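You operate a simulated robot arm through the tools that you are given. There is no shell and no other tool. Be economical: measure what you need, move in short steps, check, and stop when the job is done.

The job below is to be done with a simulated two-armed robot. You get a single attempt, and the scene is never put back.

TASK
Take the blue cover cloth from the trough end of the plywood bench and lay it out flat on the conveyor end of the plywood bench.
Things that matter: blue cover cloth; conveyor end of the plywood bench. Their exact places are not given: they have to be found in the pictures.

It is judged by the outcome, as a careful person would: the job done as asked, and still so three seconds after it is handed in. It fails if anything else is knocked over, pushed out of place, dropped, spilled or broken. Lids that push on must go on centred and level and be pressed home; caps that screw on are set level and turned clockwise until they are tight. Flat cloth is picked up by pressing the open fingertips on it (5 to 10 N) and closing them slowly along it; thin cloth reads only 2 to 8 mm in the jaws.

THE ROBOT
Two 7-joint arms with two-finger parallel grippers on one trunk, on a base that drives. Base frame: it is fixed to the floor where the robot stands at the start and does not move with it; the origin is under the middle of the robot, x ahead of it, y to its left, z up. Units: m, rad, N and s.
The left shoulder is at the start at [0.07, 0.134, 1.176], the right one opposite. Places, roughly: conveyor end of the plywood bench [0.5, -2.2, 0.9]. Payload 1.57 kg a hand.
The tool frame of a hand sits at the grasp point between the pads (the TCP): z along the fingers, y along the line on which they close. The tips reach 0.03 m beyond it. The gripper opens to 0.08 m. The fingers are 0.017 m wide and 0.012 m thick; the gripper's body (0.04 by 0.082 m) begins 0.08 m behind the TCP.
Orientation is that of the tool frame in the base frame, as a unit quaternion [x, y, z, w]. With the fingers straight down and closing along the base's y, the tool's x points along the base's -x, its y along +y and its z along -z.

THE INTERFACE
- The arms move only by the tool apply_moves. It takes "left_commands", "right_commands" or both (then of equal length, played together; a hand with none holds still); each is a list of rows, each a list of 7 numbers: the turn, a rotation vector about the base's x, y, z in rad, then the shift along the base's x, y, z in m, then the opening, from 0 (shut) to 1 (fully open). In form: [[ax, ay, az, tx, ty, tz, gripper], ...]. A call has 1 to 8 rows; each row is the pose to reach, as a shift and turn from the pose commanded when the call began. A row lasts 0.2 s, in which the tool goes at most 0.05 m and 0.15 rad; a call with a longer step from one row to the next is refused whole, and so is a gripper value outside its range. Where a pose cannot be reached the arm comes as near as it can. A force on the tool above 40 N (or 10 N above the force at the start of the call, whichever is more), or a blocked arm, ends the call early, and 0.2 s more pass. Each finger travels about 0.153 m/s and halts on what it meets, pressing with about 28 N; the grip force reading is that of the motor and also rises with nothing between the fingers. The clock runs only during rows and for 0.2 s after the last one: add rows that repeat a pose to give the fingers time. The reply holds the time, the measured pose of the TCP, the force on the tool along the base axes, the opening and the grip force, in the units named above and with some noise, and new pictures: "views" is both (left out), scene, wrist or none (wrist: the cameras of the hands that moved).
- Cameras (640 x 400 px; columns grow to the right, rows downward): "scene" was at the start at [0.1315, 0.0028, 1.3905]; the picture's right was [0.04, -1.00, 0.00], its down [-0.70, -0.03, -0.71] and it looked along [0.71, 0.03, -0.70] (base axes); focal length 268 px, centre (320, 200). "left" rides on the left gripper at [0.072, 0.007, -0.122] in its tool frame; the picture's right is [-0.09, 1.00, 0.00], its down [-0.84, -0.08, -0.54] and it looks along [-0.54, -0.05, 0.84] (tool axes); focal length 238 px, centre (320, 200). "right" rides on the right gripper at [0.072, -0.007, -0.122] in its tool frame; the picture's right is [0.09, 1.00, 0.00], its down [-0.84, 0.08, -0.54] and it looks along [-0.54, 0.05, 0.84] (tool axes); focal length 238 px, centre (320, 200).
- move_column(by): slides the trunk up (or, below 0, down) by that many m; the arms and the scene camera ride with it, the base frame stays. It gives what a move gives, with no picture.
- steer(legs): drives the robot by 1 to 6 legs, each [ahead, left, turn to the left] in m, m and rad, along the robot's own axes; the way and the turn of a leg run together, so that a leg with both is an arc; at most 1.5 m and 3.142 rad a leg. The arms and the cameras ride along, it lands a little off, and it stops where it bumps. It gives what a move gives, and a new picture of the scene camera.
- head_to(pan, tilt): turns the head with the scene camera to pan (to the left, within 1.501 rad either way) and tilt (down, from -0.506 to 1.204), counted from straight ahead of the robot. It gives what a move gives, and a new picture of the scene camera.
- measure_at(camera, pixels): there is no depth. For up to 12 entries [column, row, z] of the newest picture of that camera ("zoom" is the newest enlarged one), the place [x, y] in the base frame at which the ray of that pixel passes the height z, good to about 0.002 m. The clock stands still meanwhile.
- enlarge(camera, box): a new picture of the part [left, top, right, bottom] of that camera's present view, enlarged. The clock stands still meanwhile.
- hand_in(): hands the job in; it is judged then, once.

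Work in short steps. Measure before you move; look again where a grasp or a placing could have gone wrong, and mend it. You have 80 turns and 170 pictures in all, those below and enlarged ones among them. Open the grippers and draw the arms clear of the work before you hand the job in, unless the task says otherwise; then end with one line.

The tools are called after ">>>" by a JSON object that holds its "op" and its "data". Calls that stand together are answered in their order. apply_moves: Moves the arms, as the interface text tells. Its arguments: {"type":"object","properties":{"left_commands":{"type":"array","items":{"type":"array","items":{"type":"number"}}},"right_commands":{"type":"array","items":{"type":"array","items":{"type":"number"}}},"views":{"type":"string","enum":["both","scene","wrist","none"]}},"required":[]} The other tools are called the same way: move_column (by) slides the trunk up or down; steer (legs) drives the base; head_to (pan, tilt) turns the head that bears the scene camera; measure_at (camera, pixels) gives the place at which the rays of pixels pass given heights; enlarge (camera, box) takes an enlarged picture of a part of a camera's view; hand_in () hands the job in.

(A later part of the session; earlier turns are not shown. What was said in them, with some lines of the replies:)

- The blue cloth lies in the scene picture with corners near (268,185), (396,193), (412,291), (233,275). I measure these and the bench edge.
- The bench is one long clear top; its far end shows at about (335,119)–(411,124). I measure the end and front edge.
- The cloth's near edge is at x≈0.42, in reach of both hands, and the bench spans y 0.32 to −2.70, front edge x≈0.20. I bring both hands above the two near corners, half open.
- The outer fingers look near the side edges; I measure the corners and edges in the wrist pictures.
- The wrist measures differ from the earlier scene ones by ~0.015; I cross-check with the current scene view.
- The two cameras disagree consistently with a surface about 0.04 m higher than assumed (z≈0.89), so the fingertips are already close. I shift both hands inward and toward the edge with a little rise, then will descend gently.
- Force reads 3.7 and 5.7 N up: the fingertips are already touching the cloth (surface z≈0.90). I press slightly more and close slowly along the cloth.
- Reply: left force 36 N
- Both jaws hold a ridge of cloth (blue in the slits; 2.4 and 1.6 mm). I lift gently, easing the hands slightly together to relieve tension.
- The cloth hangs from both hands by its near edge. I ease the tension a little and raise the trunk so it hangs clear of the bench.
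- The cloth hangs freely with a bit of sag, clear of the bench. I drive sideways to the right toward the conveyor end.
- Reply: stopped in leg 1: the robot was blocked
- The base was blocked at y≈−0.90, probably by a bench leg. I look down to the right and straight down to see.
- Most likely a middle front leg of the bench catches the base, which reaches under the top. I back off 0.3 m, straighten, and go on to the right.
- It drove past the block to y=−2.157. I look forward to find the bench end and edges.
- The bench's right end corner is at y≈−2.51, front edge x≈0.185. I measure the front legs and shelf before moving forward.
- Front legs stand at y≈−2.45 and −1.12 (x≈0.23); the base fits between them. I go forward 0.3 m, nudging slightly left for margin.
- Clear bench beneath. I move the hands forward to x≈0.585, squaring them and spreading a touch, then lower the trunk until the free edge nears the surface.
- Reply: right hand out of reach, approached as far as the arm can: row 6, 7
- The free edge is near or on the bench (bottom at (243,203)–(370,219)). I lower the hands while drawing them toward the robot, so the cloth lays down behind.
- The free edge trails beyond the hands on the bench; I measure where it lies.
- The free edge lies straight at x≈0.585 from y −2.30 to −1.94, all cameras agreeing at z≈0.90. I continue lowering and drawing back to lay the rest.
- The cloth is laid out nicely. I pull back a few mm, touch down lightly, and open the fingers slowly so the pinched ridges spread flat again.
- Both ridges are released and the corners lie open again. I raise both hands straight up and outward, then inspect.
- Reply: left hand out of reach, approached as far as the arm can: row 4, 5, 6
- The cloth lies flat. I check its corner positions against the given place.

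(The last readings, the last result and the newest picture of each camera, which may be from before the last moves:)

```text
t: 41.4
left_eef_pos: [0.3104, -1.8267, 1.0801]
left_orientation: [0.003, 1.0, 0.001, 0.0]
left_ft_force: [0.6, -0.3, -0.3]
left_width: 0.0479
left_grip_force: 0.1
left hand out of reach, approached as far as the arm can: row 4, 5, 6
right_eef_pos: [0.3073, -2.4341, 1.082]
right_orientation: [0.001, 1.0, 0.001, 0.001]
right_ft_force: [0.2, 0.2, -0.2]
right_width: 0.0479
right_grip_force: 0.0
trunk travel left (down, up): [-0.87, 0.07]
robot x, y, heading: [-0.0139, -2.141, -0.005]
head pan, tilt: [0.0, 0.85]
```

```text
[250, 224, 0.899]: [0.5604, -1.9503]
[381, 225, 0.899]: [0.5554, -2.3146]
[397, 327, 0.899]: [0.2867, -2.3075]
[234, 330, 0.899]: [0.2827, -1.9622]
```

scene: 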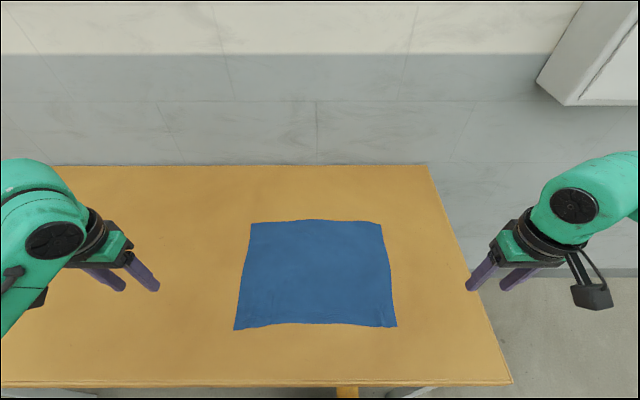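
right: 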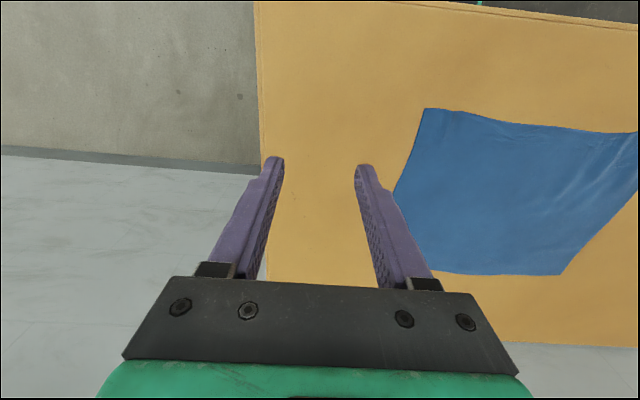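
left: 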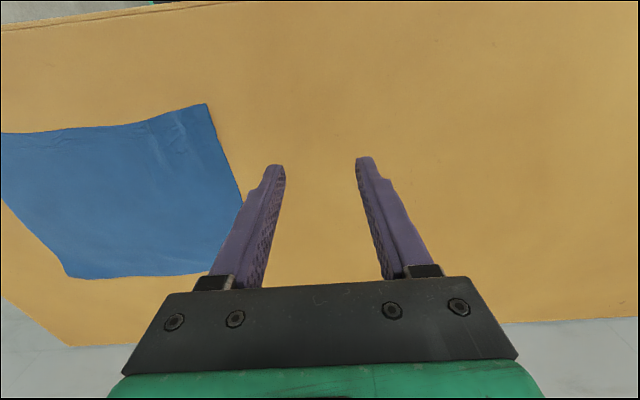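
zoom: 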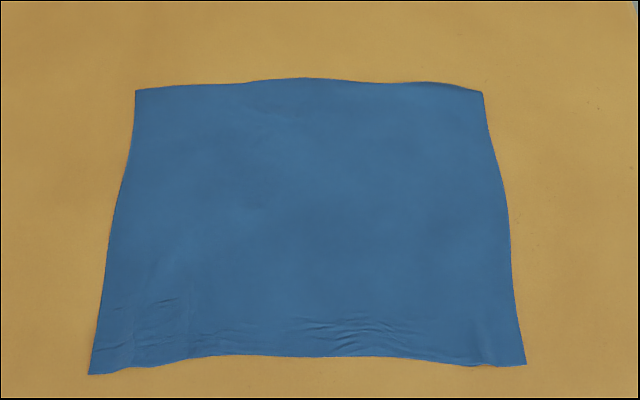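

The cloth lies flat around (0.42, −2.13), fully on the bench's conveyor end. I open the grippers fully and draw the hands up.

>>> {"op": "apply_moves", "data": {"left_commands": [[0, 0, 0, 0, 0, 0.03, 1], [0, 0, 0, 0, 0, 0.06, 1], [0, 0, 0, 0, 0, 0.06, 1]], "right_commands": [[0, 0, 0, 0, 0, 0.03, 1], [0, 0, 0, 0, 0, 0.06, 1], [0, 0, 0, 0, 0, 0.06, 1]], "views": "scene"}}

```text
t: 42.2
left_eef_pos: [0.3138, -1.8265, 1.1402]
left_orientation: [0.002, 1.0, 0.0, -0.001]
left_ft_force: [0.6, 0.3, 0.3]
left_width: 0.0802
left_grip_force: 0.1
right_eef_pos: [0.3094, -2.4343, 1.142]
right_orientation: [0.002, 1.0, 0.0, 0.001]
right_ft_force: [0.0, 0.1, 0.0]
right_width: 0.08
right_grip_force: 0.2
trunk travel left (down, up): [-0.87, 0.07]
robot x, y, heading: [-0.0104, -2.1421, -0.009]
head pan, tilt: [0.0, 0.85]
```

scene: 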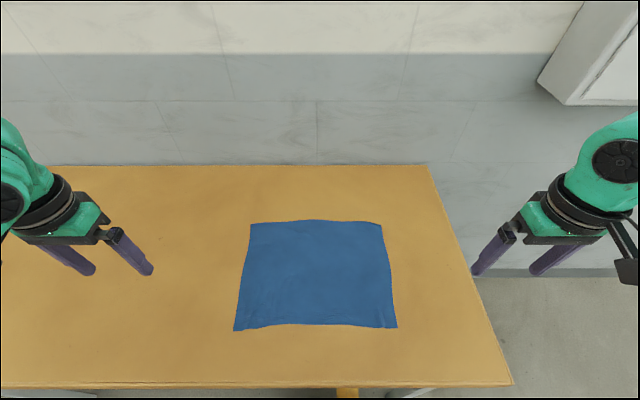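

The cloth lies flat and still, and the hands are open and clear. I hand in.

>>> {"op": "hand_in", "data": {}}

```text
The job is handed in.
```

The blue cover cloth now lies flat on the conveyor end of the plywood bench, centred near (0.42, −2.13), about 0.1 m from the rough place given, with slight creases along the edge nearest the robot. The base bumped once on the way, probably against a bench leg; I saw nothing moved out of place.
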